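You operate a simulated robot arm through the tools that you are given. There is no shell and no other tool. Be economical: measure what you need, move in short steps, check, and stop when the job is done.

Carry out the task below with a simulated two-armed robot. There is one attempt and no reset: what you move stays moved.

JOB
Open the oil locker door, take the pad on the assembly bench and put it away on the shelf of the oil locker and shut the door again.

Only the result counts: the job must be done as asked and must still hold three seconds after the hand-in. Knocking over, shifting, dropping, spilling or breaking anything else fails it.

ROBOT AND FRAMES
Two 7-joint arms with two-finger parallel grippers on one trunk, on a base that drives. Base frame: it is fixed to the floor where the robot stands at the start and does not move with it; the origin is under the middle of the robot, x ahead of it, y to its left, z up. Readings come in mm, rad, newtons and seconds.
The left shoulder is at the start at [70, 163, 1104], the right one opposite. With the tool pointing down near the work surface each hand reaches from about 380 to 880 mm from the robot's upright axis, wherever it stands, measured 20 degrees to its own side. Places, roughly: oil locker door [10400, 100, 400]; shelf of the oil locker [10500, -100, 400]; pad [2000, 250, 750]. Payload 3.43 kg a hand.
Tool frame (each hand has its own): the origin (TCP) lies between the finger pads and is the grasp point; the fingertips stand 34 mm ahead of it; z points along the fingers, y is the line along which they close. The gripper opens to 128 mm. The fingers are 24 mm wide and 12 mm thick; the gripper's body (48 by 130 mm) begins 96 mm behind the TCP.
Orientation is that of the tool frame in the base frame, as [roll, pitch, yaw] about the fixed x, y, z axes, in that order (R = Rz(yaw) Ry(pitch) Rx(roll)). With the fingers straight down and closing along the base's y, the tool's x points along the base's -x, its y along +y and its z along -z.

CONTROLS
- The arms move only by the tool apply_moves. It takes "left_commands", "right_commands" or both (then of equal length, played together; a hand with none holds still); each is a list that holds one entry, the list of rows, each a list of 7 numbers: the shift along the tool's x, y, z in units of 30 mm (1.0 is 30 mm), then the turn, a rotation vector about the tool's x, y, z in units of 6 degrees (1.0 is 6 degrees), then the finger opening in mm, from 0 to 128. In form: [[[x, y, z, ax, ay, az, jaw], ...]]. A call has 1 to 20 rows; each row shifts and turns the commanded pose from where the row before left it, along the tool's axes as they then stand. A call with a number of a shift or a turn outside -1 to 1 is refused whole. Each row takes 0.2 s and may step no farther than 50 mm and 0.15 rad from the row before; otherwise, or with a gripper value out of range, the whole call is refused. Where a pose cannot be reached the arm comes as near as it can. A force on the tool above 40 N (or 10 N above the force at the start of the call, whichever is more), or a blocked arm, ends the call early, and 0.2 s more pass. Each finger travels about 153 mm/s and halts on what it meets, pressing with about 43 N; the grip force reading is that of the motor and also rises with nothing between the fingers. The clock runs only during rows and for 0.2 s after the last one: add rows that do not move to give the fingers time. It gives the time, the measured TCP pose, the force on the tool (base axes), the opening and the grip force at its end, in the units of the frame above (readings bear some noise).
- Cameras (640 x 400 px; columns grow to the right, rows downward): "scene" is now at [137.3, -8.3, 1329.4]; the picture's right is [-0.08, -1.00, 0.00], its down [-0.60, 0.05, -0.80] and it looks along [0.80, -0.06, -0.60] (base axes); focal length 259 px, centre (320, 200). "left" rides on the left gripper at [-36, 0, -98] in its tool frame; the picture's right is [0.00, -1.00, 0.00], its down [0.97, 0.00, -0.24] and it looks along [0.24, 0.00, 0.97] (tool axes); focal length 218 px, centre (320, 200). "right" rides on the right gripper at [-36, 0, -98] in its tool frame; the picture's right is [0.00, -1.00, 0.00], its down [0.97, 0.00, -0.24] and it looks along [0.24, 0.00, 0.97] (tool axes); focal length 218 px, centre (320, 200).
- snapshot(camera): a new picture of that camera. The clock stands still meanwhile.
- slide_trunk(by): slides the trunk up (or, below 0, down) by that many mm; the arms and the scene camera ride with it, the base frame stays. It gives what a move gives, with no picture.
- roll_base(legs): drives the robot by 1 to 6 legs, each [ahead, left, turn to the left] in mm, mm and rad, along the robot's own axes; the way and the turn of a leg run together, so that a leg with both is an arc; at most 1500 mm and 3.142 rad a leg. The arms and the cameras ride along, it lands a little off, and it stops where it bumps. It gives what a move gives.
- pan_tilt(pan, tilt): turns the head with the scene camera to pan (to the left, within 1.501 rad either way) and tilt (down, from -0.506 to 1.204), counted from straight ahead of the robot. It gives what a move gives.
- measure_at(camera, pixels): there is no depth. For up to 12 entries [column, row, z] of the newest picture of that camera ("zoom" is the newest enlarged one), the place [x, y] in the base frame at which the ray of that pixel passes the height z, good to about 3 mm. The clock stands still meanwhile.
- enlarge(camera, box): a new picture of the part [left, top, right, bottom] of that camera's present view, enlarged. The clock stands still meanwhile.
- close_job(): hands the job in; it is judged then, once.

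Go step by step. Measure first, check grasps and placings, and put right what went wrong. The budget is 80 turns and 70 pictures, counting those below and the enlarged ones. Unless the task says otherwise, let go and move clear before handing in, and close with one line.

The tools are called after "Emit:" by a JSON object that holds its "op" and its "data". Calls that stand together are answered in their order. apply_moves: Moves the arms, as the interface text tells. Its arguments: {"type":"object","properties":{"left_commands":{"type":"array"},"right_commands":{"type":"array"}},"required":[]} The other tools are called the same way: slide_trunk (by) slides the trunk up or down; roll_base (legs) drives the base; pan_tilt (pan, tilt) turns the head that bears the scene camera; snapshot (camera) takes a picture; measure_at (camera, pixels) gives the place at which the rays of pixels pass given heights; enlarge (camera, box) takes an enlarged picture of a part of a camera's view; close_job () hands the job in.

At the start:

```text
t: 0.0
left_eef_pos: [486.9, 187.6, 564.1]
left_ee_rot: [3.14, 0.001, -3.141]
left_wrist_force: [0.4, -0.3, -0.2]
left_grip_width: 128.0
left_grasp_force: 0.0
right_eef_pos: [611.0, -265.5, 627.8]
right_ee_rot: [3.141, 0.001, -3.141]
right_wrist_force: [0.0, -0.4, 0.2]
right_grip_width: 128.3
right_grasp_force: 0.1
trunk travel left (down, up): [-585.0, 355.0]
robot x, y, heading: [-2.1, -0.6, -0.002]
head pan, tilt: [-0.077, 0.648]
```

scene: 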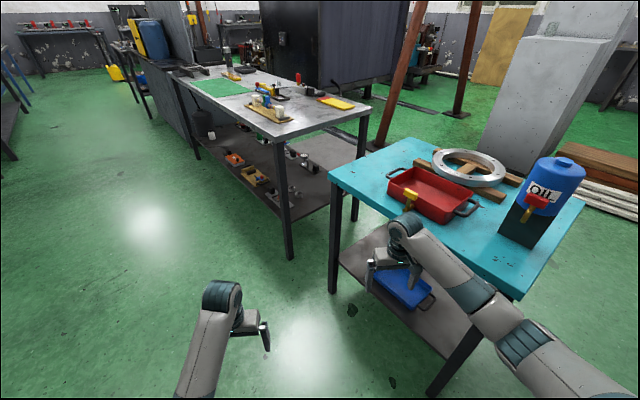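
right: 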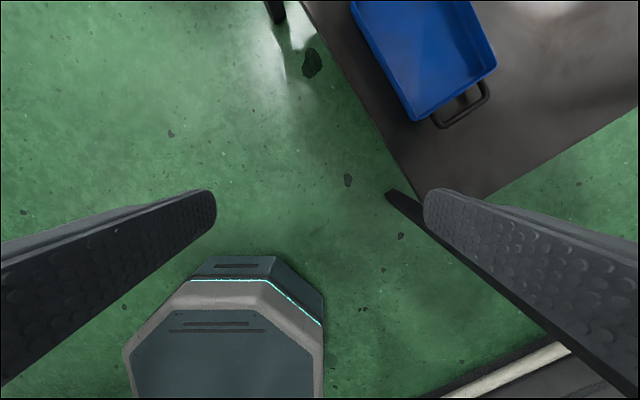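
left: 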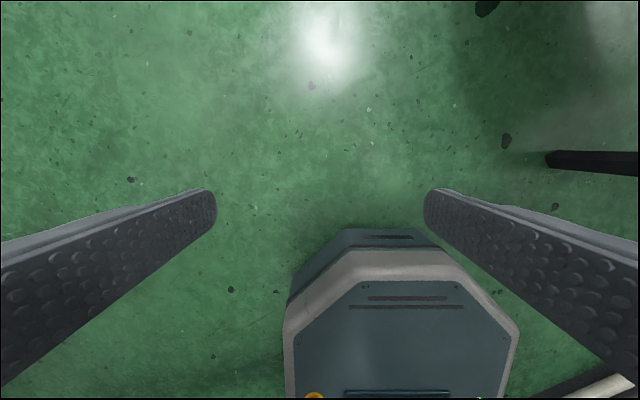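

The scene shows a turquoise bench near right and a grey-topped bench at (270,100) ahead, which may carry the pad. I'll enlarge that and locate candidates.

Emit:
{"op": "enlarge", "data": {"camera": "scene", "box": [160, 50, 400, 200]}}

Emit:
{"op": "measure_at", "data": {"camera": "scene", "pixels": [[337, 103, 862], [337, 103, 750], [222, 87, 862], [222, 87, 750], [268, 112, 750], [283, 142, 750], [375, 113, 750], [175, 75, 750], [330, 168, 862], [580, 205, 862], [520, 298, 862], [385, 140, 862]]}}

```text
2.67 times, centred on (280, 125) of scene
```

zoom: 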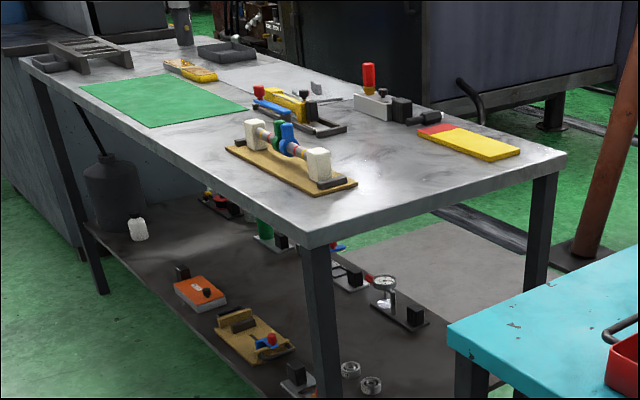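

```text
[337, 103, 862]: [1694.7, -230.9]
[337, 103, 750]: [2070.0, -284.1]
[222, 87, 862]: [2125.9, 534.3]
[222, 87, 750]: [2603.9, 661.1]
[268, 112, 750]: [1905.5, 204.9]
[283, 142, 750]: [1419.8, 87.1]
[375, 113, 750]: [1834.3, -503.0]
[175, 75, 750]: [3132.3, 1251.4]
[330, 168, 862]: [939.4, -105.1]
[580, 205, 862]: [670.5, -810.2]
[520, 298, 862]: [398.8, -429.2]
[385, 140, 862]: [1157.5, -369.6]
```

The assembly bench runs diagonally with its near corner at about [1420, 87]; the object at pixel (268,112) lies nearest the quoted pad place. The right hand is close under the turquoise bench edge, so I first back off to the left, then raise the trunk and look around.

Emit:
{"op": "roll_base", "data": {"legs": [[-60, 300, 0]]}}

Emit:
{"op": "slide_trunk", "data": {"by": 340}}

Emit:
{"op": "pan_tilt", "data": {"pan": 0.0, "tilt": 0.3}}

Emit:
{"op": "snapshot", "data": {"camera": "scene"}}

```text
t: 2.1
left_eef_pos: [426.6, 485.7, 565.5]
left_ee_rot: [3.141, 0.0, 3.141]
left_wrist_force: [-0.6, -0.5, -0.1]
left_grip_width: 128.1
left_grasp_force: 0.0
right_eef_pos: [551.0, 33.7, 627.7]
right_ee_rot: [-3.139, 0.0, 3.14]
right_wrist_force: [0.6, 0.6, 1.0]
right_grip_width: 127.9
right_grasp_force: 0.0
trunk travel left (down, up): [-585.0, 355.0]
robot x, y, heading: [-59.8, 297.0, 0.001]
head pan, tilt: [-0.077, 0.648]
```

```text
t: 5.4
left_eef_pos: [426.8, 485.0, 906.6]
left_ee_rot: [-3.141, 0.0, 3.141]
left_wrist_force: [-0.2, 0.3, 0.2]
left_grip_width: 127.8
left_grasp_force: 0.1
right_eef_pos: [551.3, 32.7, 968.5]
right_ee_rot: [-3.141, 0.0, 3.14]
right_wrist_force: [-0.2, -1.2, -0.2]
right_grip_width: 128.2
right_grasp_force: 0.1
trunk travel left (down, up): [-925.0, 15.0]
robot x, y, heading: [-58.9, 301.4, 0.001]
head pan, tilt: [-0.077, 0.648]
```

```text
t: 6.2
left_eef_pos: [427.1, 486.3, 905.5]
left_ee_rot: [3.141, 0.0, -3.142]
left_wrist_force: [0.8, -0.3, -0.3]
left_grip_width: 127.8
left_grasp_force: 0.0
right_eef_pos: [552.0, 33.8, 969.1]
right_ee_rot: [-3.141, 0.0, 3.14]
right_wrist_force: [-0.2, 0.3, 0.5]
right_grip_width: 128.1
right_grasp_force: 0.0
trunk travel left (down, up): [-925.0, 15.0]
robot x, y, heading: [-63.0, 298.2, -0.0]
head pan, tilt: [0.0, 0.3]
```

```text
65 pictures are left
```

scene: 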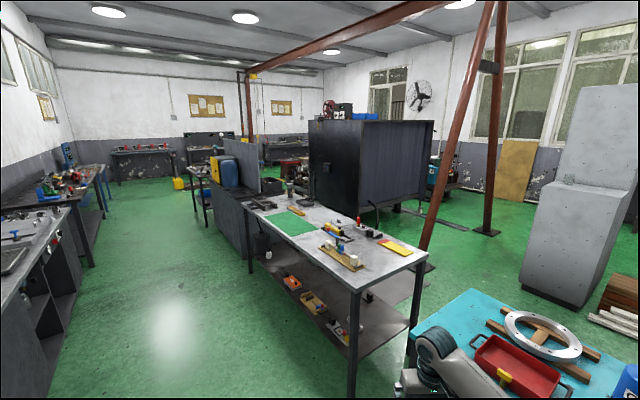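

The bench with its objects is well seen now, with the near corner at (357,291). Next I'll measure the bench and free passage.

Emit:
{"op": "measure_at", "data": {"camera": "scene", "pixels": [[357, 291, 750], [357, 291, 862], [351, 394, 0], [428, 258, 862], [243, 207, 862], [253, 272, 0], [343, 258, 862], [290, 222, 862], [396, 248, 862], [215, 250, 0], [100, 260, 0], [50, 398, 0]]}}

Emit:
{"op": "enlarge", "data": {"camera": "scene", "box": [230, 180, 440, 311]}}

Emit:
{"op": "enlarge", "data": {"camera": "scene", "box": [100, 90, 340, 240]}}

```text
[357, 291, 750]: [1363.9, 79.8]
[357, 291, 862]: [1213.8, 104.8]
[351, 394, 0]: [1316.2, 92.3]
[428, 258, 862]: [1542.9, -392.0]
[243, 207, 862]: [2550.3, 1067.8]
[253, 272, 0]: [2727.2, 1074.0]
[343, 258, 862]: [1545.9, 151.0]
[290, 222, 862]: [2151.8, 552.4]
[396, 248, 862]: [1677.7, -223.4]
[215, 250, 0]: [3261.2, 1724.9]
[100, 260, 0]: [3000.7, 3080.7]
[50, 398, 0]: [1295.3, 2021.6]
```

```text
3.05 times, centred on (335, 246) of scene
```

zoom: 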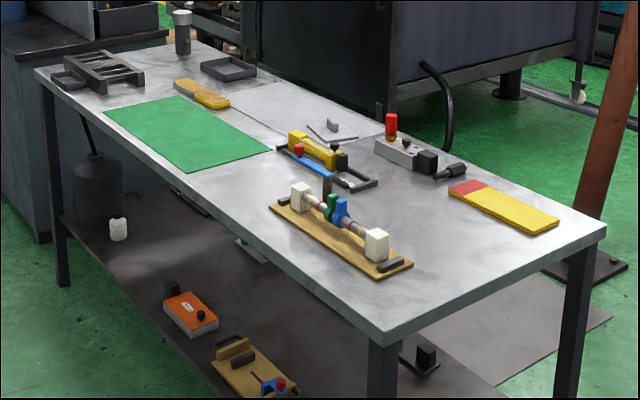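

```text
2.67 times, centred on (220, 165) of scene
```

zoom: 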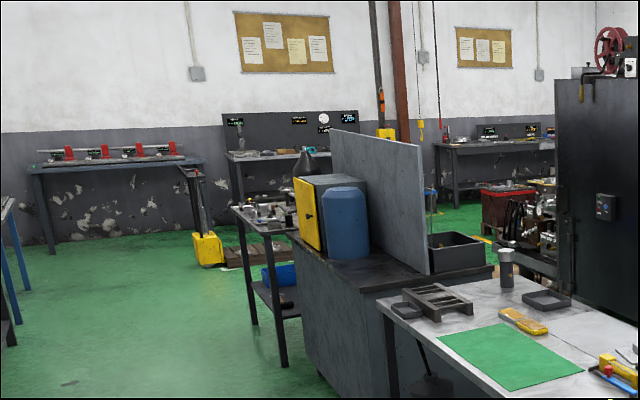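

The bench edge runs from about [1300,90] towards [2720,1100] with top near z≈790, and several items lie on it. I'll drive to its open left side and face it for a closer look.

Emit:
{"op": "roll_base", "data": {"legs": [[0, 700, 0], [1450, 50, 0], [0, 0, -0.97]]}}

Emit:
{"op": "pan_tilt", "data": {"pan": 0.0, "tilt": 0.6}}

Emit:
{"op": "snapshot", "data": {"camera": "scene"}}

```text
t: 19.4
left_eef_pos: [1827.0, 755.4, 904.9]
left_ee_rot: [3.141, 0.0, 2.174]
left_wrist_force: [0.1, -0.3, -0.5]
left_grip_width: 128.1
left_grasp_force: 0.1
right_eef_pos: [1525.0, 395.2, 968.4]
right_ee_rot: [3.141, 0.0, 2.174]
right_wrist_force: [0.0, 0.5, -0.6]
right_grip_width: 128.1
right_grasp_force: 0.1
trunk travel left (down, up): [-925.0, 15.0]
robot x, y, heading: [1395.0, 1045.7, -0.964]
head pan, tilt: [0.0, 0.3]
```

```text
t: 20.2
left_eef_pos: [1825.4, 755.4, 904.6]
left_ee_rot: [3.141, 0.001, 2.174]
left_wrist_force: [-0.1, 0.8, 0.3]
left_grip_width: 128.0
left_grasp_force: 0.0
right_eef_pos: [1524.0, 395.6, 968.3]
right_ee_rot: [3.14, -0.001, 2.174]
right_wrist_force: [0.3, -0.1, 0.6]
right_grip_width: 128.1
right_grasp_force: 0.0
trunk travel left (down, up): [-925.0, 15.0]
robot x, y, heading: [1398.8, 1049.8, -0.969]
head pan, tilt: [0.0, 0.6]
```

```text
62 pictures are left
```

scene: 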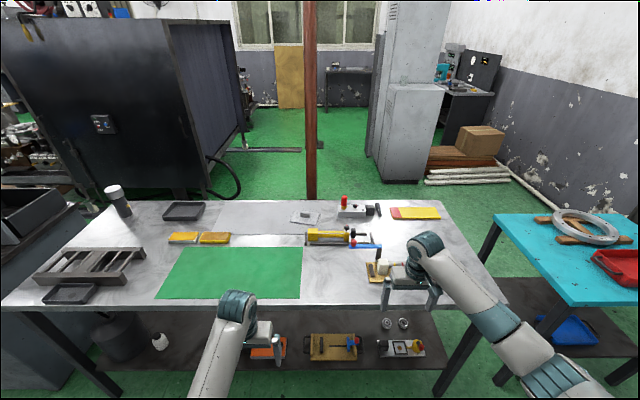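

Emit:
{"op": "enlarge", "data": {"camera": "scene", "box": [280, 190, 456, 300]}}

Emit:
{"op": "enlarge", "data": {"camera": "scene", "box": [30, 180, 270, 330]}}

Emit:
{"op": "measure_at", "data": {"camera": "scene", "pixels": [[415, 213, 800], [328, 237, 800], [345, 210, 800], [200, 238, 800], [232, 272, 800], [375, 272, 800], [185, 212, 800], [70, 293, 800], [1, 308, 800], [508, 304, 800], [116, 202, 800], [305, 217, 800]]}}

```text
3.64 times, centred on (368, 245) of scene
```

zoom: 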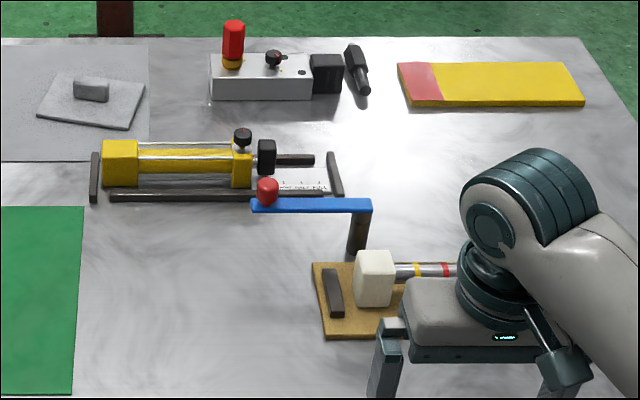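

```text
2.67 times, centred on (150, 255) of scene
```

zoom: 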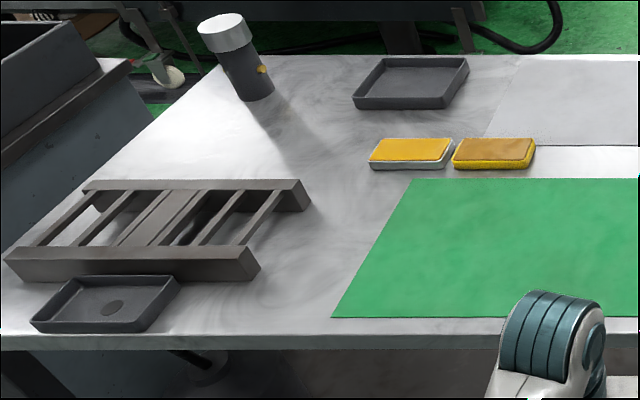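

```text
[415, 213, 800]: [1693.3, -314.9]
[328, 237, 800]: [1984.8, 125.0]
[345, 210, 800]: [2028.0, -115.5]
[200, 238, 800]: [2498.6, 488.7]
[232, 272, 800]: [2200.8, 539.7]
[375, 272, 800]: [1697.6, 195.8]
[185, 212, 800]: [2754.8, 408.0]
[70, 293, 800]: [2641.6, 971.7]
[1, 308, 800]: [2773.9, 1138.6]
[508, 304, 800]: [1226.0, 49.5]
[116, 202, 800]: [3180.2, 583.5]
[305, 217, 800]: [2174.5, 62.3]
```

Several candidates for "pad": two small yellow blocks at (185,238)/(214,238), a grey plate with handle at (305,217), and a yellow/red slab at (415,213). I'll enlarge them more.

Emit:
{"op": "enlarge", "data": {"camera": "scene", "box": [160, 222, 240, 272]}}

Emit:
{"op": "enlarge", "data": {"camera": "scene", "box": [280, 190, 360, 240]}}

Emit:
{"op": "enlarge", "data": {"camera": "scene", "box": [380, 190, 460, 240]}}

```text
8.00 times, centred on (200, 247) of scene
```

zoom: 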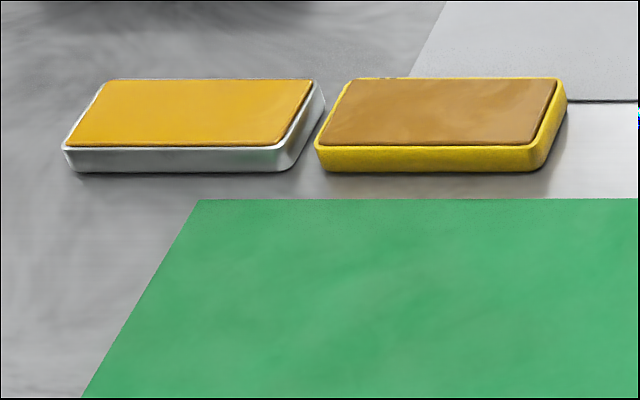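

```text
8.00 times, centred on (320, 215) of scene
```

zoom: 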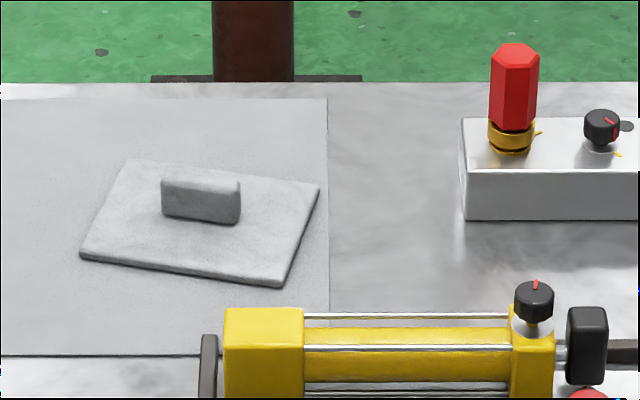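

```text
8.00 times, centred on (420, 215) of scene
```

zoom: 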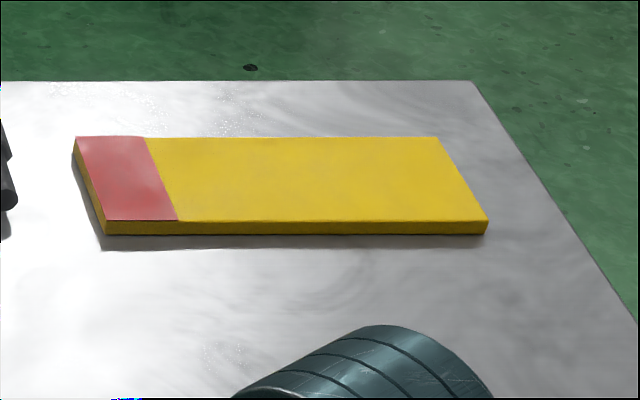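

The grey felt plate with a tab at (305,217) is the likeliest pad, but the locker's content may settle it; the door also needs opening first. I'll turn along the aisle and look for the route to the locker.

Emit:
{"op": "roll_base", "data": {"legs": [[-150, 0, 0], [0, 0, 1.576], [1500, 0, 0]]}}

Emit:
{"op": "pan_tilt", "data": {"pan": -0.3, "tilt": 0.25}}

Emit:
{"op": "snapshot", "data": {"camera": "scene"}}

```text
t: 32.3
left_eef_pos: [2816.2, 2455.5, 904.9]
left_ee_rot: [3.141, 0.0, -2.536]
left_wrist_force: [1.2, 0.4, 0.2]
left_grip_width: 128.2
left_grasp_force: 0.1
right_eef_pos: [3176.2, 2153.8, 968.7]
right_ee_rot: [-3.14, 0.0, -2.533]
right_wrist_force: [0.3, -0.7, 0.0]
right_grip_width: 128.0
right_grasp_force: 0.1
trunk travel left (down, up): [-925.0, 15.0]
robot x, y, heading: [2522.6, 2026.6, 0.603]
head pan, tilt: [0.0, 0.6]
```

```text
t: 33.2
left_eef_pos: [2815.0, 2455.6, 905.0]
left_ee_rot: [-3.14, -0.001, -2.535]
left_wrist_force: [-0.5, 0.8, -0.5]
left_grip_width: 128.0
left_grasp_force: 0.0
right_eef_pos: [3176.6, 2155.0, 967.5]
right_ee_rot: [-3.141, 0.001, -2.534]
right_wrist_force: [-0.5, -0.1, 0.2]
right_grip_width: 128.0
right_grasp_force: 0.0
trunk travel left (down, up): [-925.0, 15.0]
robot x, y, heading: [2521.7, 2024.0, 0.601]
head pan, tilt: [-0.3, 0.25]
```

```text
56 pictures are left
```

scene: 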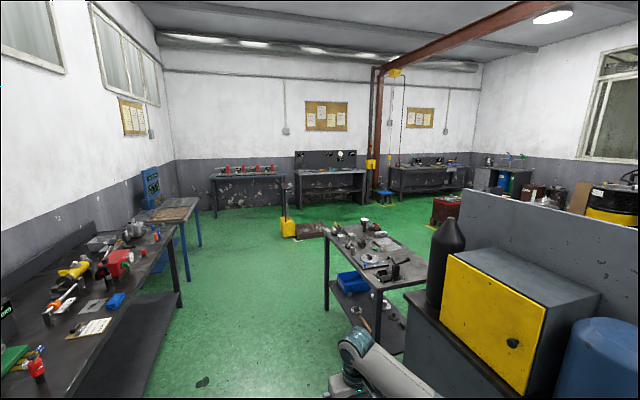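

The locker should appear near (480,178) in the far right corner. I'll enlarge there.

Emit:
{"op": "enlarge", "data": {"camera": "scene", "box": [420, 130, 580, 230]}}

Emit:
{"op": "measure_at", "data": {"camera": "scene", "pixels": [[470, 200, 0], [402, 285, 0], [405, 350, 0], [327, 310, 0], [435, 225, 0], [400, 203, 0], [350, 235, 0], [280, 235, 0], [470, 188, 0], [410, 295, 0]]}}

```text
4.00 times, centred on (500, 180) of scene
```

zoom: 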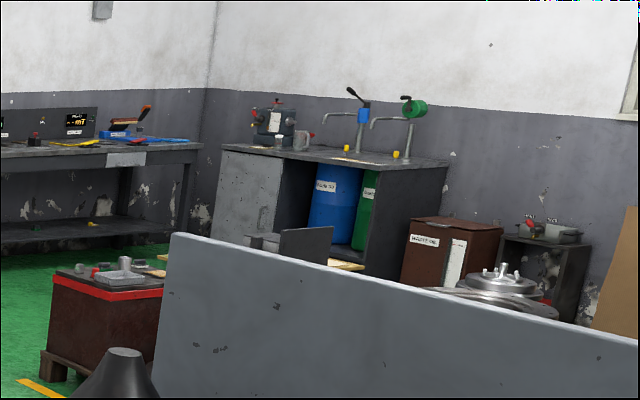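

```text
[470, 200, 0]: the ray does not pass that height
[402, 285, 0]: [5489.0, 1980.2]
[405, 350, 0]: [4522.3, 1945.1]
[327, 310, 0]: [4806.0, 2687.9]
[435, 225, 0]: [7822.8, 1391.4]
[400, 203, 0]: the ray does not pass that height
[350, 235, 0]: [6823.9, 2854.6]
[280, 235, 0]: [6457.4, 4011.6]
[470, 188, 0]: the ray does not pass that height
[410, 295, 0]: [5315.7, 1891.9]
```

The locker is the cabinet in the far corner with a grey door at zoom (245,195). I'll advance along the aisle and look again from past the small table.

Emit:
{"op": "roll_base", "data": {"legs": [[1200, -20, 0], [1100, -20, 0], [0, 0, -0.9]]}}

Emit:
{"op": "pan_tilt", "data": {"pan": 0.0, "tilt": 0.4}}

Emit:
{"op": "snapshot", "data": {"camera": "scene"}}

Emit:
{"op": "measure_at", "data": {"camera": "scene", "pixels": [[320, 150, 0], [200, 200, 0], [320, 200, 0], [440, 200, 0], [440, 260, 0], [320, 260, 0], [200, 260, 0]]}}

```text
t: 46.8
left_eef_pos: [4958.5, 3309.1, 905.1]
left_ee_rot: [3.14, -0.001, 2.824]
left_wrist_force: [0.5, -0.6, -0.5]
left_grip_width: 128.1
left_grasp_force: 0.0
right_eef_pos: [4936.4, 2841.1, 968.0]
right_ee_rot: [3.141, -0.001, 2.825]
right_wrist_force: [-0.2, 0.0, 0.5]
right_grip_width: 128.0
right_grasp_force: 0.0
trunk travel left (down, up): [-925.0, 15.0]
robot x, y, heading: [4435.8, 3283.7, -0.312]
head pan, tilt: [-0.3, 0.25]
```

```text
t: 47.6
left_eef_pos: [4956.9, 3309.8, 905.7]
left_ee_rot: [3.141, -0.002, 2.825]
left_wrist_force: [-0.2, -0.3, 0.6]
left_grip_width: 128.1
left_grasp_force: 0.1
right_eef_pos: [4935.8, 2839.6, 968.4]
right_ee_rot: [3.14, 0.001, 2.826]
right_wrist_force: [-0.4, -0.4, 0.3]
right_grip_width: 128.2
right_grasp_force: 0.0
trunk travel left (down, up): [-925.0, 15.0]
robot x, y, heading: [4436.9, 3280.3, -0.313]
head pan, tilt: [0.0, 0.4]
```

```text
54 pictures are left
```

scene: 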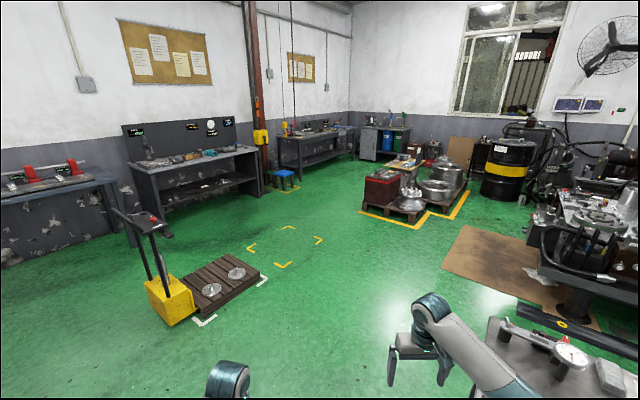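

```text
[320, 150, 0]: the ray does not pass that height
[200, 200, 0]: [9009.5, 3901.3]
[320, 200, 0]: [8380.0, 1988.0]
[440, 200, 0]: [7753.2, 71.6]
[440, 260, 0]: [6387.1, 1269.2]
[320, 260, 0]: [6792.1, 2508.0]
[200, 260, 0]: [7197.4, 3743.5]
```

The floor straight ahead is clear between the pallet truck (262,275) and the barrel pallet (400,205). The locker with grey door is at (370,143). I'll drive on toward (8300,2000).

Emit:
{"op": "roll_base", "data": {"legs": [[1300, 0, 0], [1400, -60, 0], [1200, -40, 0]]}}

Emit:
{"op": "snapshot", "data": {"camera": "scene"}}

Emit:
{"op": "measure_at", "data": {"camera": "scene", "pixels": [[320, 200, 0], [200, 200, 0], [440, 200, 0], [440, 260, 0], [320, 260, 0], [200, 260, 0], [320, 160, 0]]}}

```text
t: 66.3
left_eef_pos: [8611.8, 1963.0, 905.8]
left_ee_rot: [-3.141, 0.002, 2.805]
left_wrist_force: [-0.9, -1.1, 0.8]
left_grip_width: 128.0
left_grasp_force: 0.1
right_eef_pos: [8580.4, 1494.2, 967.6]
right_ee_rot: [-3.141, 0.001, 2.806]
right_wrist_force: [-0.4, -0.9, -0.7]
right_grip_width: 128.1
right_grasp_force: 0.0
trunk travel left (down, up): [-925.0, 15.0]
robot x, y, heading: [8093.2, 1946.0, -0.333]
head pan, tilt: [0.0, 0.4]
```

```text
53 pictures are left
```

scene: 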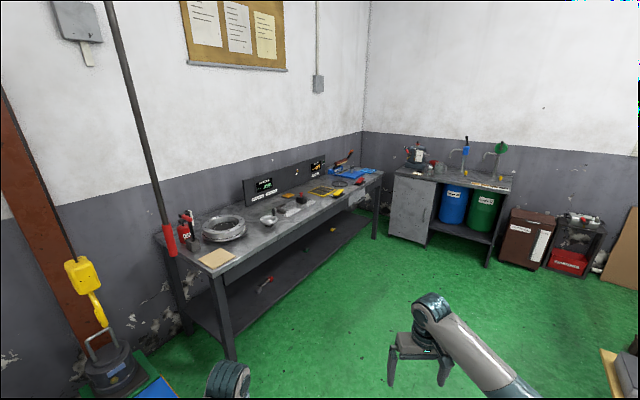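

```text
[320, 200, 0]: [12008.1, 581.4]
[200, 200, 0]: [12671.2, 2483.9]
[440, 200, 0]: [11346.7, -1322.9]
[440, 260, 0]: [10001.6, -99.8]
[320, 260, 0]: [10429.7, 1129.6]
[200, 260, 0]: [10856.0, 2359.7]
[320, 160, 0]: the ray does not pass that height
```

Locker in view with a hinged grey door at (408,208). I'll enlarge and measure it.

Emit:
{"op": "enlarge", "data": {"camera": "scene", "box": [360, 130, 536, 270]}}

Emit:
{"op": "measure_at", "data": {"camera": "scene", "pixels": [[390, 236, 0], [426, 246, 0], [487, 266, 0], [376, 239, 0], [234, 360, 0], [426, 246, 40]]}}

```text
2.86 times, centred on (448, 200) of scene
```

zoom: 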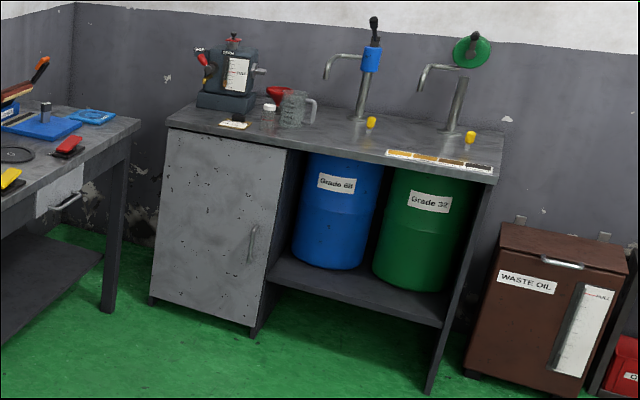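

```text
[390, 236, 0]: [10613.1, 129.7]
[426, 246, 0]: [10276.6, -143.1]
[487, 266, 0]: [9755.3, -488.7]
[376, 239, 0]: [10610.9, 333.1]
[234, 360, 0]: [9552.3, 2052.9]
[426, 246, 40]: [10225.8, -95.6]
```

Door edges measure about (10570,170) (hinge side, left) to (10230,-95) with the vertical handle on its right at about (424,216). I'll drive up to face it from about 1 m.

Emit:
{"op": "roll_base", "data": {"legs": [[0, 0, -0.294], [1450, 0, 0], [0, 0, -0.331]]}}

Emit:
{"op": "pan_tilt", "data": {"pan": 0.0, "tilt": 0.75}}

Emit:
{"op": "snapshot", "data": {"camera": "scene"}}

```text
t: 75.5
left_eef_pos: [9687.8, 798.1, 904.9]
left_ee_rot: [3.141, -0.001, 2.175]
left_wrist_force: [-0.5, 0.0, 0.4]
left_grip_width: 128.0
left_grasp_force: 0.1
right_eef_pos: [9386.8, 438.7, 968.2]
right_ee_rot: [3.141, 0.001, 2.178]
right_wrist_force: [1.1, 0.0, -0.4]
right_grip_width: 128.0
right_grasp_force: 0.0
trunk travel left (down, up): [-925.0, 15.0]
robot x, y, heading: [9255.9, 1094.5, -0.963]
head pan, tilt: [0.0, 0.4]
```

```text
t: 76.4
left_eef_pos: [9686.4, 798.3, 905.3]
left_ee_rot: [3.141, -0.001, 2.176]
left_wrist_force: [0.0, 1.1, -0.3]
left_grip_width: 127.9
left_grasp_force: 0.1
right_eef_pos: [9386.1, 436.6, 969.0]
right_ee_rot: [3.141, 0.0, 2.179]
right_wrist_force: [-0.1, -0.4, 0.1]
right_grip_width: 128.1
right_grasp_force: 0.0
trunk travel left (down, up): [-925.0, 15.0]
robot x, y, heading: [9255.7, 1093.3, -0.961]
head pan, tilt: [0.0, 0.75]
```

```text
51 pictures are left
```

scene: 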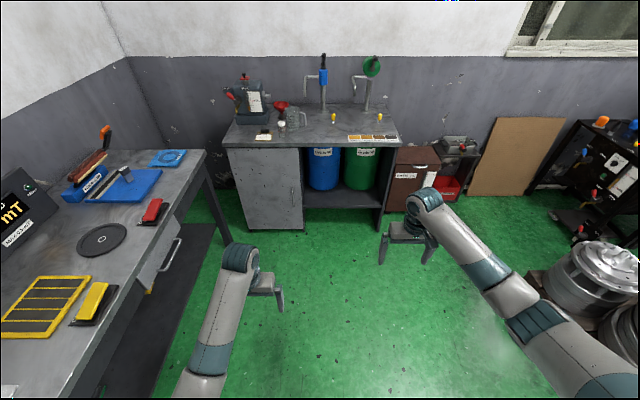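

The locker faces me squarely; door corners at (228,147), (300,147), (303,229), (243,230) roughly. Measuring and enlarging.

Emit:
{"op": "enlarge", "data": {"camera": "scene", "box": [210, 120, 322, 240]}}

Emit:
{"op": "measure_at", "data": {"camera": "scene", "pixels": [[244, 229, 0], [303, 231, 0], [377, 234, 0], [230, 239, 0], [398, 141, 800], [398, 141, 850], [222, 144, 800], [222, 144, 850], [208, 151, 850], [208, 151, 900]]}}

```text
3.33 times, centred on (266, 180) of scene
```

zoom: 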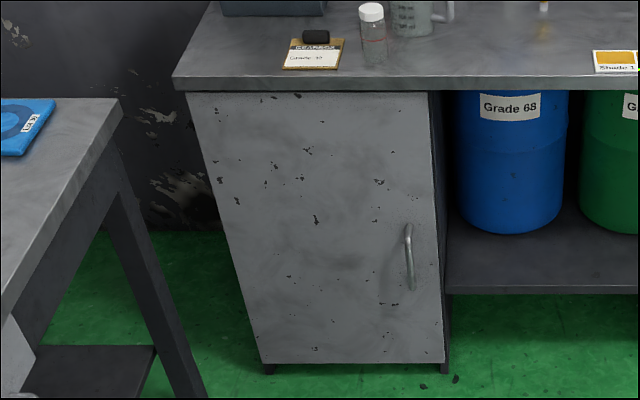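

```text
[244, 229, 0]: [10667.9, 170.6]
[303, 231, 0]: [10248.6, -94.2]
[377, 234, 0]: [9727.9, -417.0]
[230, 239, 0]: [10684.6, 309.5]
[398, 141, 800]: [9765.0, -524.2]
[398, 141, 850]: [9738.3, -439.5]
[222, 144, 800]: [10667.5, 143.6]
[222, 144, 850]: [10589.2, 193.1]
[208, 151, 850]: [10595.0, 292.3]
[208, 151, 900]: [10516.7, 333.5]
```

Handle pixel is about (292.5,187.5)–(293,206.4). I'll measure the ray at several heights to find where it meets the door plane.

Emit:
{"op": "measure_at", "data": {"camera": "scene", "pixels": [[292.5, 187.5, 350], [292.5, 187.5, 450], [292.5, 187.5, 550], [293.2, 206.4, 150], [293.2, 206.4, 250], [293.2, 206.4, 350], [303, 229, 20], [244, 229, 20], [298, 148, 800], [298, 148, 850], [228, 148, 800], [228, 148, 850]]}}

```text
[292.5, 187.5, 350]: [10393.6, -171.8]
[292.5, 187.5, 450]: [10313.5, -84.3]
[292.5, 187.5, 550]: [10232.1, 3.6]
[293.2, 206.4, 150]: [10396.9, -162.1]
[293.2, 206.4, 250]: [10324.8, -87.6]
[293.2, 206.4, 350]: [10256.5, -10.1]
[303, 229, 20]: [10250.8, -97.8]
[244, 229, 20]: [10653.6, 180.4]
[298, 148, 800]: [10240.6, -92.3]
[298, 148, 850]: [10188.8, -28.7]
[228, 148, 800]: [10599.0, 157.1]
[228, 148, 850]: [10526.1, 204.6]
```

The handle stands at about (10276,-38), z 316–500, 55 mm from the door's right edge; the hinge side is left. Turning the left hand horizontal while still high and clear.

Emit:
{"op": "apply_moves", "data": {"left_commands": [[[-0.44, 0, 0, 0, -1, 0, 80], [-0.44, 0, 0.05, 0, -1, 0, 80], [-0.43, 0, 0.09, 0, -1, 0, 80], [-0.42, 0, 0.14, 0, -1, 0, 80], [-0.4, 0, 0.18, 0, -1, 0, 80], [-0.38, 0, 0.22, 0, -1, 0, 80], [-0.36, 0, 0.26, 0, -1, 0, 80], [-0.33, 0, 0.29, 0, -1, 0, 80], [-0.29, 0, 0.33, 0, -1, 0, 80], [-0.26, 0, 0.36, 0, -1, 0, 80], [-0.22, 0, 0.38, 0, -1, 0, 80], [-0.18, 0, 0.4, 0, -1, 0, 80], [-0.14, 0, 0.42, 0, -1, 0, 80], [-0.09, 0, 0.43, 0, -1, 0, 80], [-0.05, 0, 0.44, 0, -1, 0, 80], [0, 0, 0, 0, 0, 0, 80]]]}}

Emit:
{"op": "slide_trunk", "data": {"by": -550}}

Emit:
{"op": "roll_base", "data": {"legs": [[500, 0, 0]]}}

Emit:
{"op": "snapshot", "data": {"camera": "left"}}

Emit:
{"op": "snapshot", "data": {"camera": "scene"}}

```text
t: 79.8
left_eef_pos: [9800.2, 635.2, 905.4]
left_ee_rot: [-0.074, 1.569, -1.039]
left_wrist_force: [0.1, -0.6, 0.3]
left_grip_width: 80.1
left_grasp_force: 0.1
right_eef_pos: [9385.7, 437.3, 969.3]
right_ee_rot: [-3.14, 0.001, 2.177]
right_wrist_force: [-1.1, 0.4, -0.3]
right_grip_width: 128.0
right_grasp_force: 0.2
trunk travel left (down, up): [-925.0, 15.0]
robot x, y, heading: [9256.0, 1092.9, -0.961]
head pan, tilt: [0.0, 0.75]
```

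```text
refused: -550 is not a number from -400 to 400
```

```text
t: 82.7
left_eef_pos: [10085.9, 222.8, 906.3]
left_ee_rot: [3.111, 1.57, 2.148]
left_wrist_force: [0.0, -0.1, 0.3]
left_grip_width: 80.0
left_grasp_force: 0.0
right_eef_pos: [9672.0, 25.6, 968.9]
right_ee_rot: [-3.141, 0.001, 2.178]
right_wrist_force: [-0.8, 0.5, 0.6]
right_grip_width: 128.0
right_grasp_force: 0.2
trunk travel left (down, up): [-925.0, 15.0]
robot x, y, heading: [9540.9, 679.7, -0.965]
head pan, tilt: [0.0, 0.75]
```

```text
49 pictures are left
```

left: 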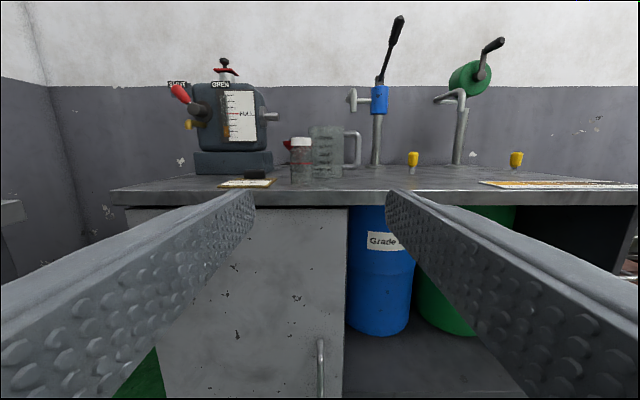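

```text
48 pictures are left
```

scene: 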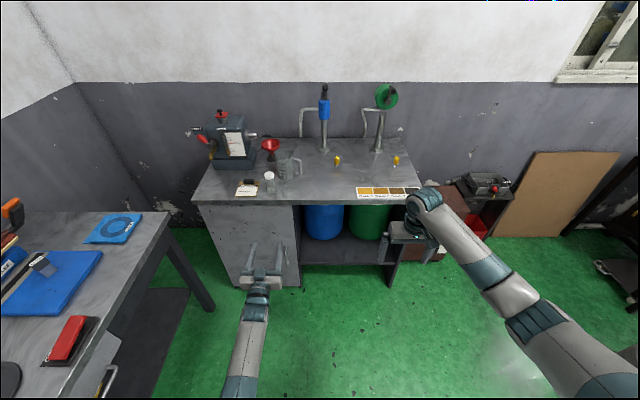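

The left camera shows the handle at column 320, centred with the gripper; the tip is still about 290 mm off. I'll lower the trunk to handle height and look.

Emit:
{"op": "slide_trunk", "data": {"by": -395}}

Emit:
{"op": "slide_trunk", "data": {"by": -105}}

Emit:
{"op": "snapshot", "data": {"camera": "left"}}

```text
t: 86.5
left_eef_pos: [10086.5, 223.0, 510.3]
left_ee_rot: [3.118, 1.568, 2.153]
left_wrist_force: [-0.2, -0.3, -0.2]
left_grip_width: 80.2
left_grasp_force: 0.1
right_eef_pos: [9672.9, 25.3, 574.5]
right_ee_rot: [-3.141, 0.0, 2.178]
right_wrist_force: [-0.8, 0.9, -0.3]
right_grip_width: 128.0
right_grasp_force: 0.0
trunk travel left (down, up): [-530.0, 410.0]
robot x, y, heading: [9541.4, 679.8, -0.965]
head pan, tilt: [0.0, 0.75]
```

```text
t: 87.9
left_eef_pos: [10085.4, 225.0, 405.6]
left_ee_rot: [0.051, 1.571, -0.91]
left_wrist_force: [-0.7, 0.5, 0.1]
left_grip_width: 79.9
left_grasp_force: 0.1
right_eef_pos: [9673.5, 26.4, 467.5]
right_ee_rot: [-3.141, 0.0, 2.179]
right_wrist_force: [0.9, -1.1, 0.2]
right_grip_width: 128.1
right_grasp_force: 0.0
trunk travel left (down, up): [-425.0, 515.0]
robot x, y, heading: [9542.4, 680.0, -0.964]
head pan, tilt: [0.0, 0.75]
```

```text
47 pictures are left
```

left: 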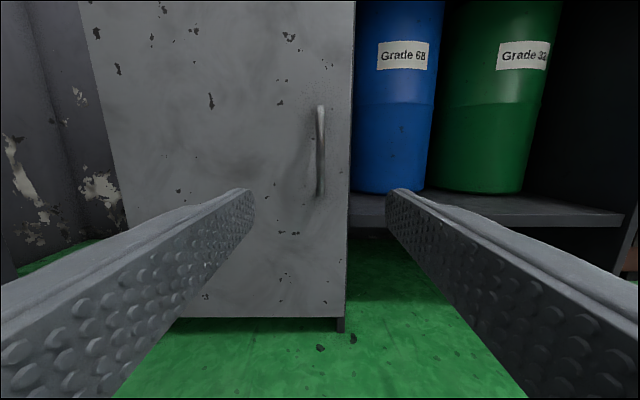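

The handle at (320,105–195) is centred, z about 350–510. I'll advance 240 mm and look again.

Emit:
{"op": "apply_moves", "data": {"left_commands": [[[-0.3, 0, 0.8, 0, 0, 0, 80], [-0.3, 0, 0.8, 0, 0, 0, 80], [0, 0, 0.8, 0, 0, 0, 80], [0, 0, 0.8, 0, 0, 0, 80], [0, 0, 0.8, 0, 0, 0, 80], [0, 0, 0.8, 0, 0, 0, 80], [0, 0, 0.8, 0, 0, 0, 80], [0, 0, 0.8, 0, 0, 0, 80], [0, 0, 0.8, 0, 0, 0, 80], [0, 0, 0.8, 0, 0, 0, 80]]]}}

Emit:
{"op": "snapshot", "data": {"camera": "left"}}

```text
t: 90.1
left_eef_pos: [10192.5, 62.3, 435.7]
left_ee_rot: [3.041, 1.568, 2.078]
left_wrist_force: [0.4, 0.5, -0.3]
left_grip_width: 79.8
left_grasp_force: 0.0
left hand out of reach, approached as far as the arm can: row 8, 9, 10
right_eef_pos: [9672.2, 25.6, 468.1]
right_ee_rot: [-3.141, 0.001, 2.181]
right_wrist_force: [-0.3, 0.6, 0.3]
right_grip_width: 128.1
right_grasp_force: 0.1
trunk travel left (down, up): [-425.0, 515.0]
robot x, y, heading: [9539.9, 677.8, -0.962]
head pan, tilt: [0.0, 0.75]
```

```text
46 pictures are left
```

left: 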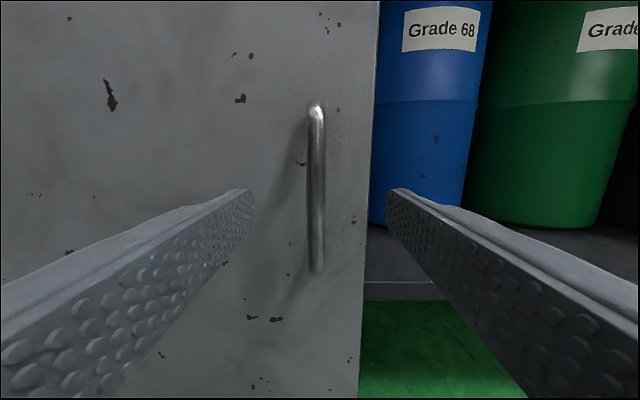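

The handle is centred at (316,190) but the arm is at full reach; I'll pull the arm back 180 mm and drive forward 230 mm.

Emit:
{"op": "apply_moves", "data": {"left_commands": [[[0, 0, -1, 0, 0, 0, 80], [0, 0, -1, 0, 0, 0, 80], [0, 0, -1, 0, 0, 0, 80], [0, 0, -1, 0, 0, 0, 80], [0, 0, -1, 0, 0, 0, 80], [0, 0, -1, 0, 0, 0, 80], [0, 0, 0, 0, 0, 0, 80]]]}}

Emit:
{"op": "roll_base", "data": {"legs": [[240, 0, 0]]}}

Emit:
{"op": "snapshot", "data": {"camera": "left"}}

```text
t: 91.7
left_eef_pos: [10089.7, 210.4, 434.9]
left_ee_rot: [2.91, 1.568, 1.945]
left_wrist_force: [-0.5, -0.8, -0.1]
left_grip_width: 80.1
left_grasp_force: 0.1
right_eef_pos: [9672.5, 25.7, 468.3]
right_ee_rot: [-3.141, 0.002, 2.178]
right_wrist_force: [0.0, -0.3, -0.4]
right_grip_width: 128.0
right_grasp_force: 0.2
trunk travel left (down, up): [-425.0, 515.0]
robot x, y, heading: [9544.7, 680.3, -0.967]
head pan, tilt: [0.0, 0.75]
```

```text
t: 93.5
left_eef_pos: [10226.4, 14.6, 434.4]
left_ee_rot: [3.086, 1.569, 2.125]
left_wrist_force: [-0.1, -0.5, -0.5]
left_grip_width: 80.0
left_grasp_force: 0.0
right_eef_pos: [9809.2, -171.5, 468.3]
right_ee_rot: [3.141, -0.002, 2.179]
right_wrist_force: [-0.1, -0.1, -0.3]
right_grip_width: 128.1
right_grasp_force: 0.1
trunk travel left (down, up): [-425.0, 515.0]
robot x, y, heading: [9679.2, 482.1, -0.964]
head pan, tilt: [0.0, 0.75]
```

```text
45 pictures are left
```

left: 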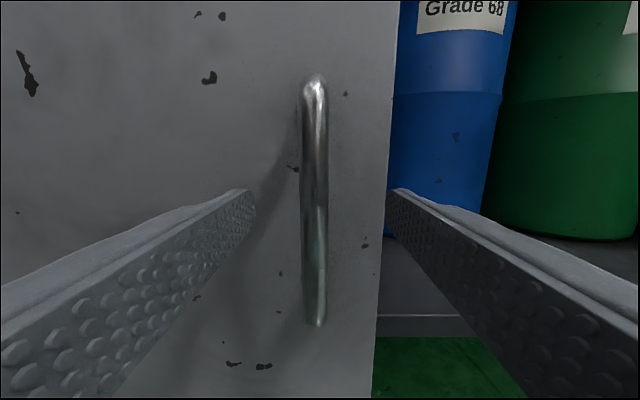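

Handle centred at (314,200) and roughly 55 mm ahead of the TCP. I'll advance 55 mm and close on it.

Emit:
{"op": "apply_moves", "data": {"left_commands": [[[0, 0.1, 0.6, 0, 0, 0, 80], [0, 0, 0.6, 0, 0, 0, 80], [0, 0, 0.6, 0, 0, 0, 80], [0, 0, 0, 0, 0, 0, 80], [0, 0, 0, 0, 0, 0, 0], [0, 0, 0, 0, 0, 0, 0], [0, 0, 0, 0, 0, 0, 0], [0, 0, 0, 0, 0, 0, 0]]]}}

Emit:
{"op": "snapshot", "data": {"camera": "left"}}

```text
t: 94.1
left_eef_pos: [10246.8, -9.7, 433.6]
left_ee_rot: [0.268, 1.568, -0.695]
left_wrist_force: [-6.2, 8.5, 4.6]
left_grip_width: 79.6
left_grasp_force: 0.1
right_eef_pos: [9809.6, -171.8, 468.2]
right_ee_rot: [3.141, -0.002, 2.181]
right_wrist_force: [-0.3, 0.0, -0.1]
right_grip_width: 127.7
right_grasp_force: 0.0
trunk travel left (down, up): [-425.0, 515.0]
robot x, y, heading: [9678.3, 482.8, -0.966]
head pan, tilt: [0.0, 0.75]
stopped in row 3 (left hand): the force on the tool passed its limit (the readings are from after the stop); the commanded pose is now the measured one
```

```text
44 pictures are left
```

left: 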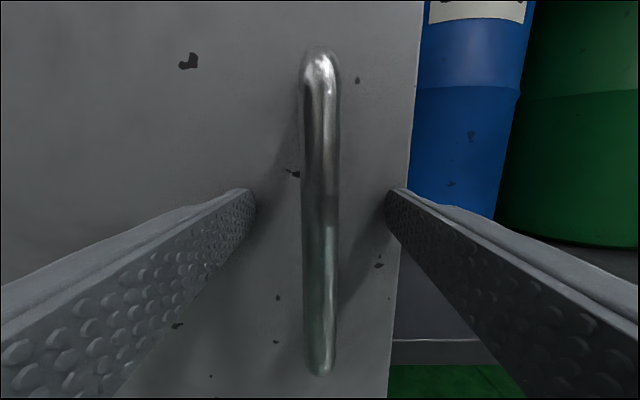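

The fingertips touched the door face (v≈5913), so the bar is between the fingers. Back 5 mm and close.

Emit:
{"op": "apply_moves", "data": {"left_commands": [[[0, 0, -0.2, 0, 0, 0, 50], [0, 0, 0, 0, 0, 0, 30], [0, 0, 0, 0, 0, 0, 0], [0, 0, 0, 0, 0, 0, 0], [0, 0, 0, 0, 0, 0, 0]]]}}

Emit:
{"op": "snapshot", "data": {"camera": "left"}}

```text
t: 95.3
left_eef_pos: [10244.2, -5.4, 434.4]
left_ee_rot: [0.138, 1.568, -0.829]
left_wrist_force: [0.8, -0.9, 1.4]
left_grip_width: 15.8
left_grasp_force: 45.0
right_eef_pos: [9810.2, -171.4, 467.9]
right_ee_rot: [3.139, 0.0, 2.18]
right_wrist_force: [0.4, 0.3, 0.1]
right_grip_width: 127.8
right_grasp_force: 0.1
trunk travel left (down, up): [-425.0, 515.0]
robot x, y, heading: [9682.5, 480.2, -0.965]
head pan, tilt: [0.0, 0.75]
```

```text
43 pictures are left
```

left: 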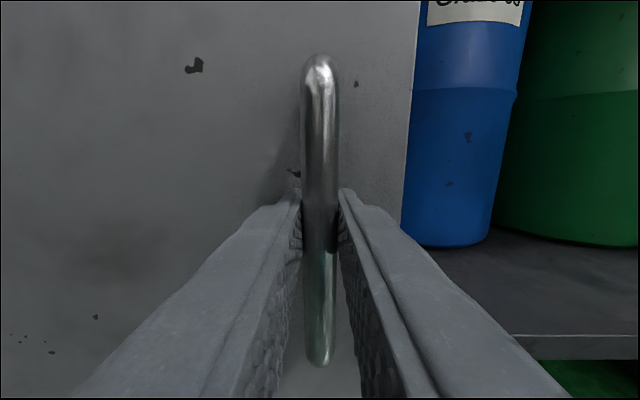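

The bar is gripped (15.8 mm). Now I pull the door along its arc (hinge about 378 mm to the left of the bar), turning the hand with it, first 10.5°.

Emit:
{"op": "apply_moves", "data": {"left_commands": [[[0, 0.112, -0.766, 0.583, 0, 0, 0], [0, 0.112, -0.766, 0.583, 0, 0, 0], [0, 0.112, -0.766, 0.583, 0, 0, 0], [0, 0, 0, 0, 0, 0, 0]]]}}

Emit:
{"op": "snapshot", "data": {"camera": "left"}}

```text
t: 96.3
left_eef_pos: [10215.3, 58.9, 436.0]
left_ee_rot: [0.242, 1.568, -0.909]
left_wrist_force: [-4.7, -1.8, 2.0]
left_grip_width: 15.9
left_grasp_force: 45.3
right_eef_pos: [9809.4, -172.0, 468.2]
right_ee_rot: [3.14, 0.0, 2.18]
right_wrist_force: [0.0, -0.7, -0.2]
right_grip_width: 128.1
right_grasp_force: 0.0
trunk travel left (down, up): [-425.0, 515.0]
robot x, y, heading: [9676.0, 484.4, -0.963]
head pan, tilt: [0.0, 0.75]
```

```text
42 pictures are left
```

left: 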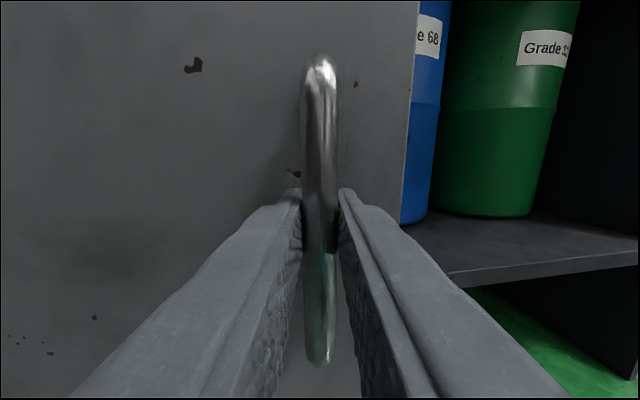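

The door is following (the scene beyond its edge shifted) with small forces. Continue the arc.

Emit:
{"op": "apply_moves", "data": {"left_commands": [[[0, 0.112, -0.766, 0.583, 0, 0, 0], [0, 0.112, -0.766, 0.583, 0, 0, 0], [0, 0.112, -0.766, 0.583, 0, 0, 0], [0, 0.112, -0.766, 0.583, 0, 0, 0], [0, 0.112, -0.766, 0.583, 0, 0, 0], [0, 0.112, -0.766, 0.583, 0, 0, 0], [0, 0.112, -0.766, 0.583, 0, 0, 0], [0, 0.112, -0.766, 0.583, 0, 0, 0], [0, 0, 0, 0, 0, 0, 0]]]}}

Emit:
{"op": "snapshot", "data": {"camera": "scene"}}

```text
t: 98.1
left_eef_pos: [10199.8, 237.7, 434.2]
left_ee_rot: [0.014, 1.567, -1.609]
left_wrist_force: [-3.0, 1.3, 2.8]
left_grip_width: 15.9
left_grasp_force: 44.7
right_eef_pos: [9808.8, -170.7, 469.1]
right_ee_rot: [3.139, 0.0, 2.179]
right_wrist_force: [0.5, 0.0, -0.5]
right_grip_width: 128.1
right_grasp_force: 0.0
trunk travel left (down, up): [-425.0, 515.0]
robot x, y, heading: [9680.2, 481.3, -0.964]
head pan, tilt: [0.0, 0.75]
stopped in row 8 (left hand): the force on the tool passed its limit (the readings are from after the stop); the commanded pose is now the measured one
```

```text
41 pictures are left
```

scene: 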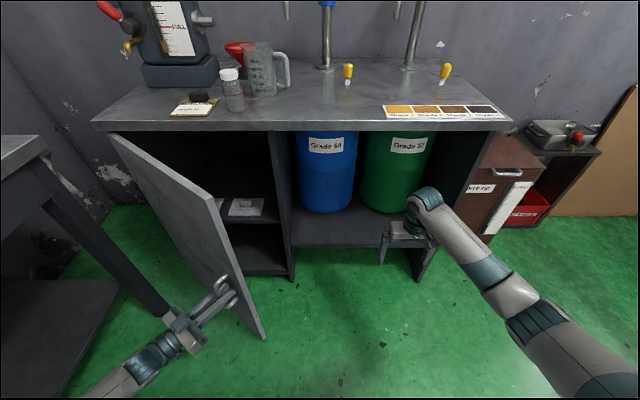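

The door is about 40° open, and on the locker's inner shelf at (248,207) a similar grey tabbed pad seems to lie. I'll enlarge it and release the handle.

Emit:
{"op": "enlarge", "data": {"camera": "scene", "box": [190, 170, 302, 240]}}

Emit:
{"op": "measure_at", "data": {"camera": "scene", "pixels": [[248, 210, 400], [230, 215, 400], [265, 215, 400], [284, 222, 400], [222, 196, 400], [248, 222, 400], [285, 272, 150], [264, 338, 75]]}}

Emit:
{"op": "apply_moves", "data": {"left_commands": [[[0, 0, 0, 0, 0, 0, 60], [0, 0, 0, 0, 0, 0, 60], [0, 0, -1, 0, 0, 0, 60], [0, 0, -1, 0, 0, 0, 60], [0, 0, -0.8, 0, 0, 0, 60], [0, 0, 0, 0, 0, 0, 30]]]}}

```text
5.71 times, centred on (246, 205) of scene
```

zoom: 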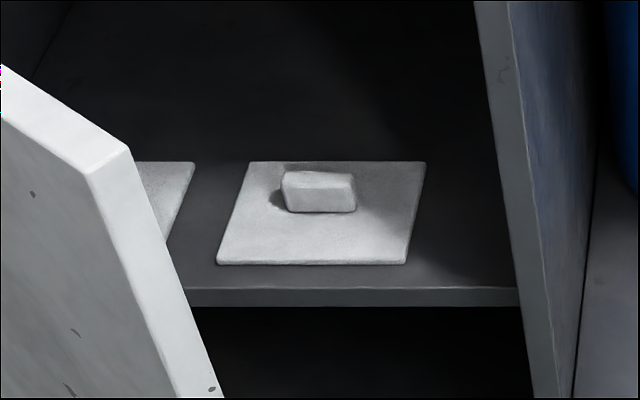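

```text
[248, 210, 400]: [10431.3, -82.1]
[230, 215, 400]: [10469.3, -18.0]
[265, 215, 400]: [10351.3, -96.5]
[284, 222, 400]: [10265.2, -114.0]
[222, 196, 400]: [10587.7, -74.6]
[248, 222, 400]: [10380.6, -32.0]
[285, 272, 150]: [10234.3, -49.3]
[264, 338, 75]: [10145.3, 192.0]
```

```text
t: 99.5
left_eef_pos: [10205.3, 321.9, 435.5]
left_ee_rot: [-0.401, 1.568, -2.023]
left_wrist_force: [0.3, 0.5, -0.3]
left_grip_width: 30.5
left_grasp_force: 0.0
right_eef_pos: [9810.2, -171.6, 468.6]
right_ee_rot: [3.141, -0.001, 2.18]
right_wrist_force: [0.5, -0.7, -0.7]
right_grip_width: 127.9
right_grasp_force: 0.0
trunk travel left (down, up): [-425.0, 515.0]
robot x, y, heading: [9678.8, 482.0, -0.97]
head pan, tilt: [0.0, 0.75]
```

Confirmed: two identical grey tabbed pads are on the shelf, so the grey pad on the bench is the one. To open the door wider I back the base 250 mm, then re-aim the left hand straight ahead and shift it right of the door's free edge.

Emit:
{"op": "roll_base", "data": {"legs": [[-250, 0, 0]]}}

Emit:
{"op": "apply_moves", "data": {"left_commands": [[[0, -0.7, 0.5, -0.9, 0, 0, 0], [0, -0.75, 0.4, -0.9, 0, 0, 0], [0, -0.8, 0.3, -0.9, 0, 0, 0], [0, -0.85, 0.25, -0.9, 0, 0, 0], [0, -0.9, 0.2, -0.9, 0, 0, 0], [0, -0.9, 0.1, -0.9, 0, 0, 0], [0, -0.9, 0, -0.9, 0, 0, 0], [0, -0.9, 0, 0, 0, 0, 0], [0, 0, 0, 0, 0, 0, 0]]]}}

Emit:
{"op": "snapshot", "data": {"camera": "left"}}

Emit:
{"op": "snapshot", "data": {"camera": "scene"}}

```text
t: 101.3
left_eef_pos: [10062.5, 526.8, 435.5]
left_ee_rot: [-0.212, 1.568, -1.834]
left_wrist_force: [0.3, 0.6, 0.5]
left_grip_width: 29.8
left_grasp_force: 0.1
right_eef_pos: [9667.6, 35.7, 469.3]
right_ee_rot: [-3.141, 0.001, 2.181]
right_wrist_force: [0.4, 0.4, 0.1]
right_grip_width: 128.1
right_grasp_force: 0.1
trunk travel left (down, up): [-425.0, 515.0]
robot x, y, heading: [9539.4, 686.1, -0.96]
head pan, tilt: [0.0, 0.75]
```

```text
t: 103.3
left_eef_pos: [9889.6, 424.8, 431.6]
left_ee_rot: [1.488, 1.557, 0.512]
left_wrist_force: [0.7, 0.3, 0.9]
left_grip_width: 0.1
left_grasp_force: 33.1
right_eef_pos: [9671.3, 36.6, 470.0]
right_ee_rot: [-3.131, -0.002, 2.181]
right_wrist_force: [-0.1, -0.1, 0.0]
right_grip_width: 127.9
right_grasp_force: 0.2
trunk travel left (down, up): [-425.0, 515.0]
robot x, y, heading: [9537.4, 691.4, -0.956]
head pan, tilt: [0.0, 0.75]
```

```text
39 pictures are left
```

left: 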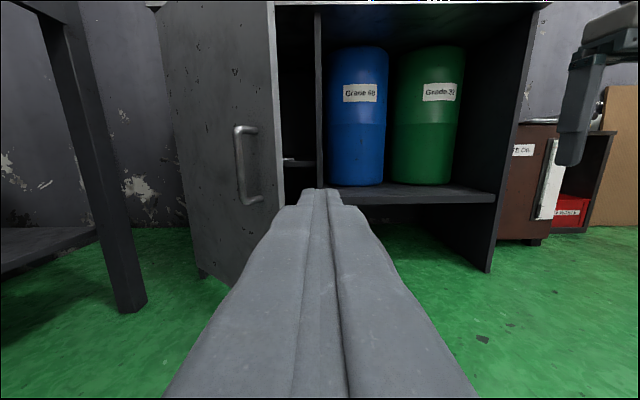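

```text
38 pictures are left
```

scene: 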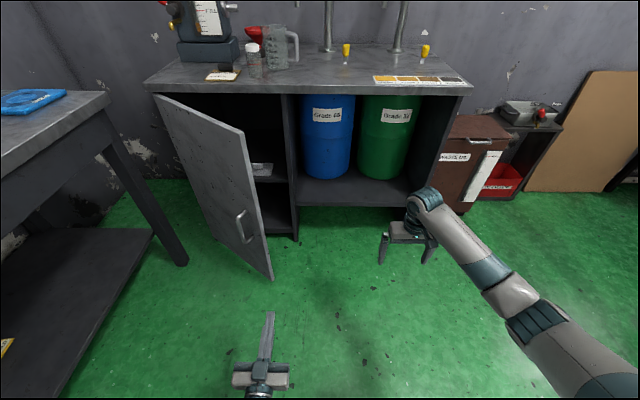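

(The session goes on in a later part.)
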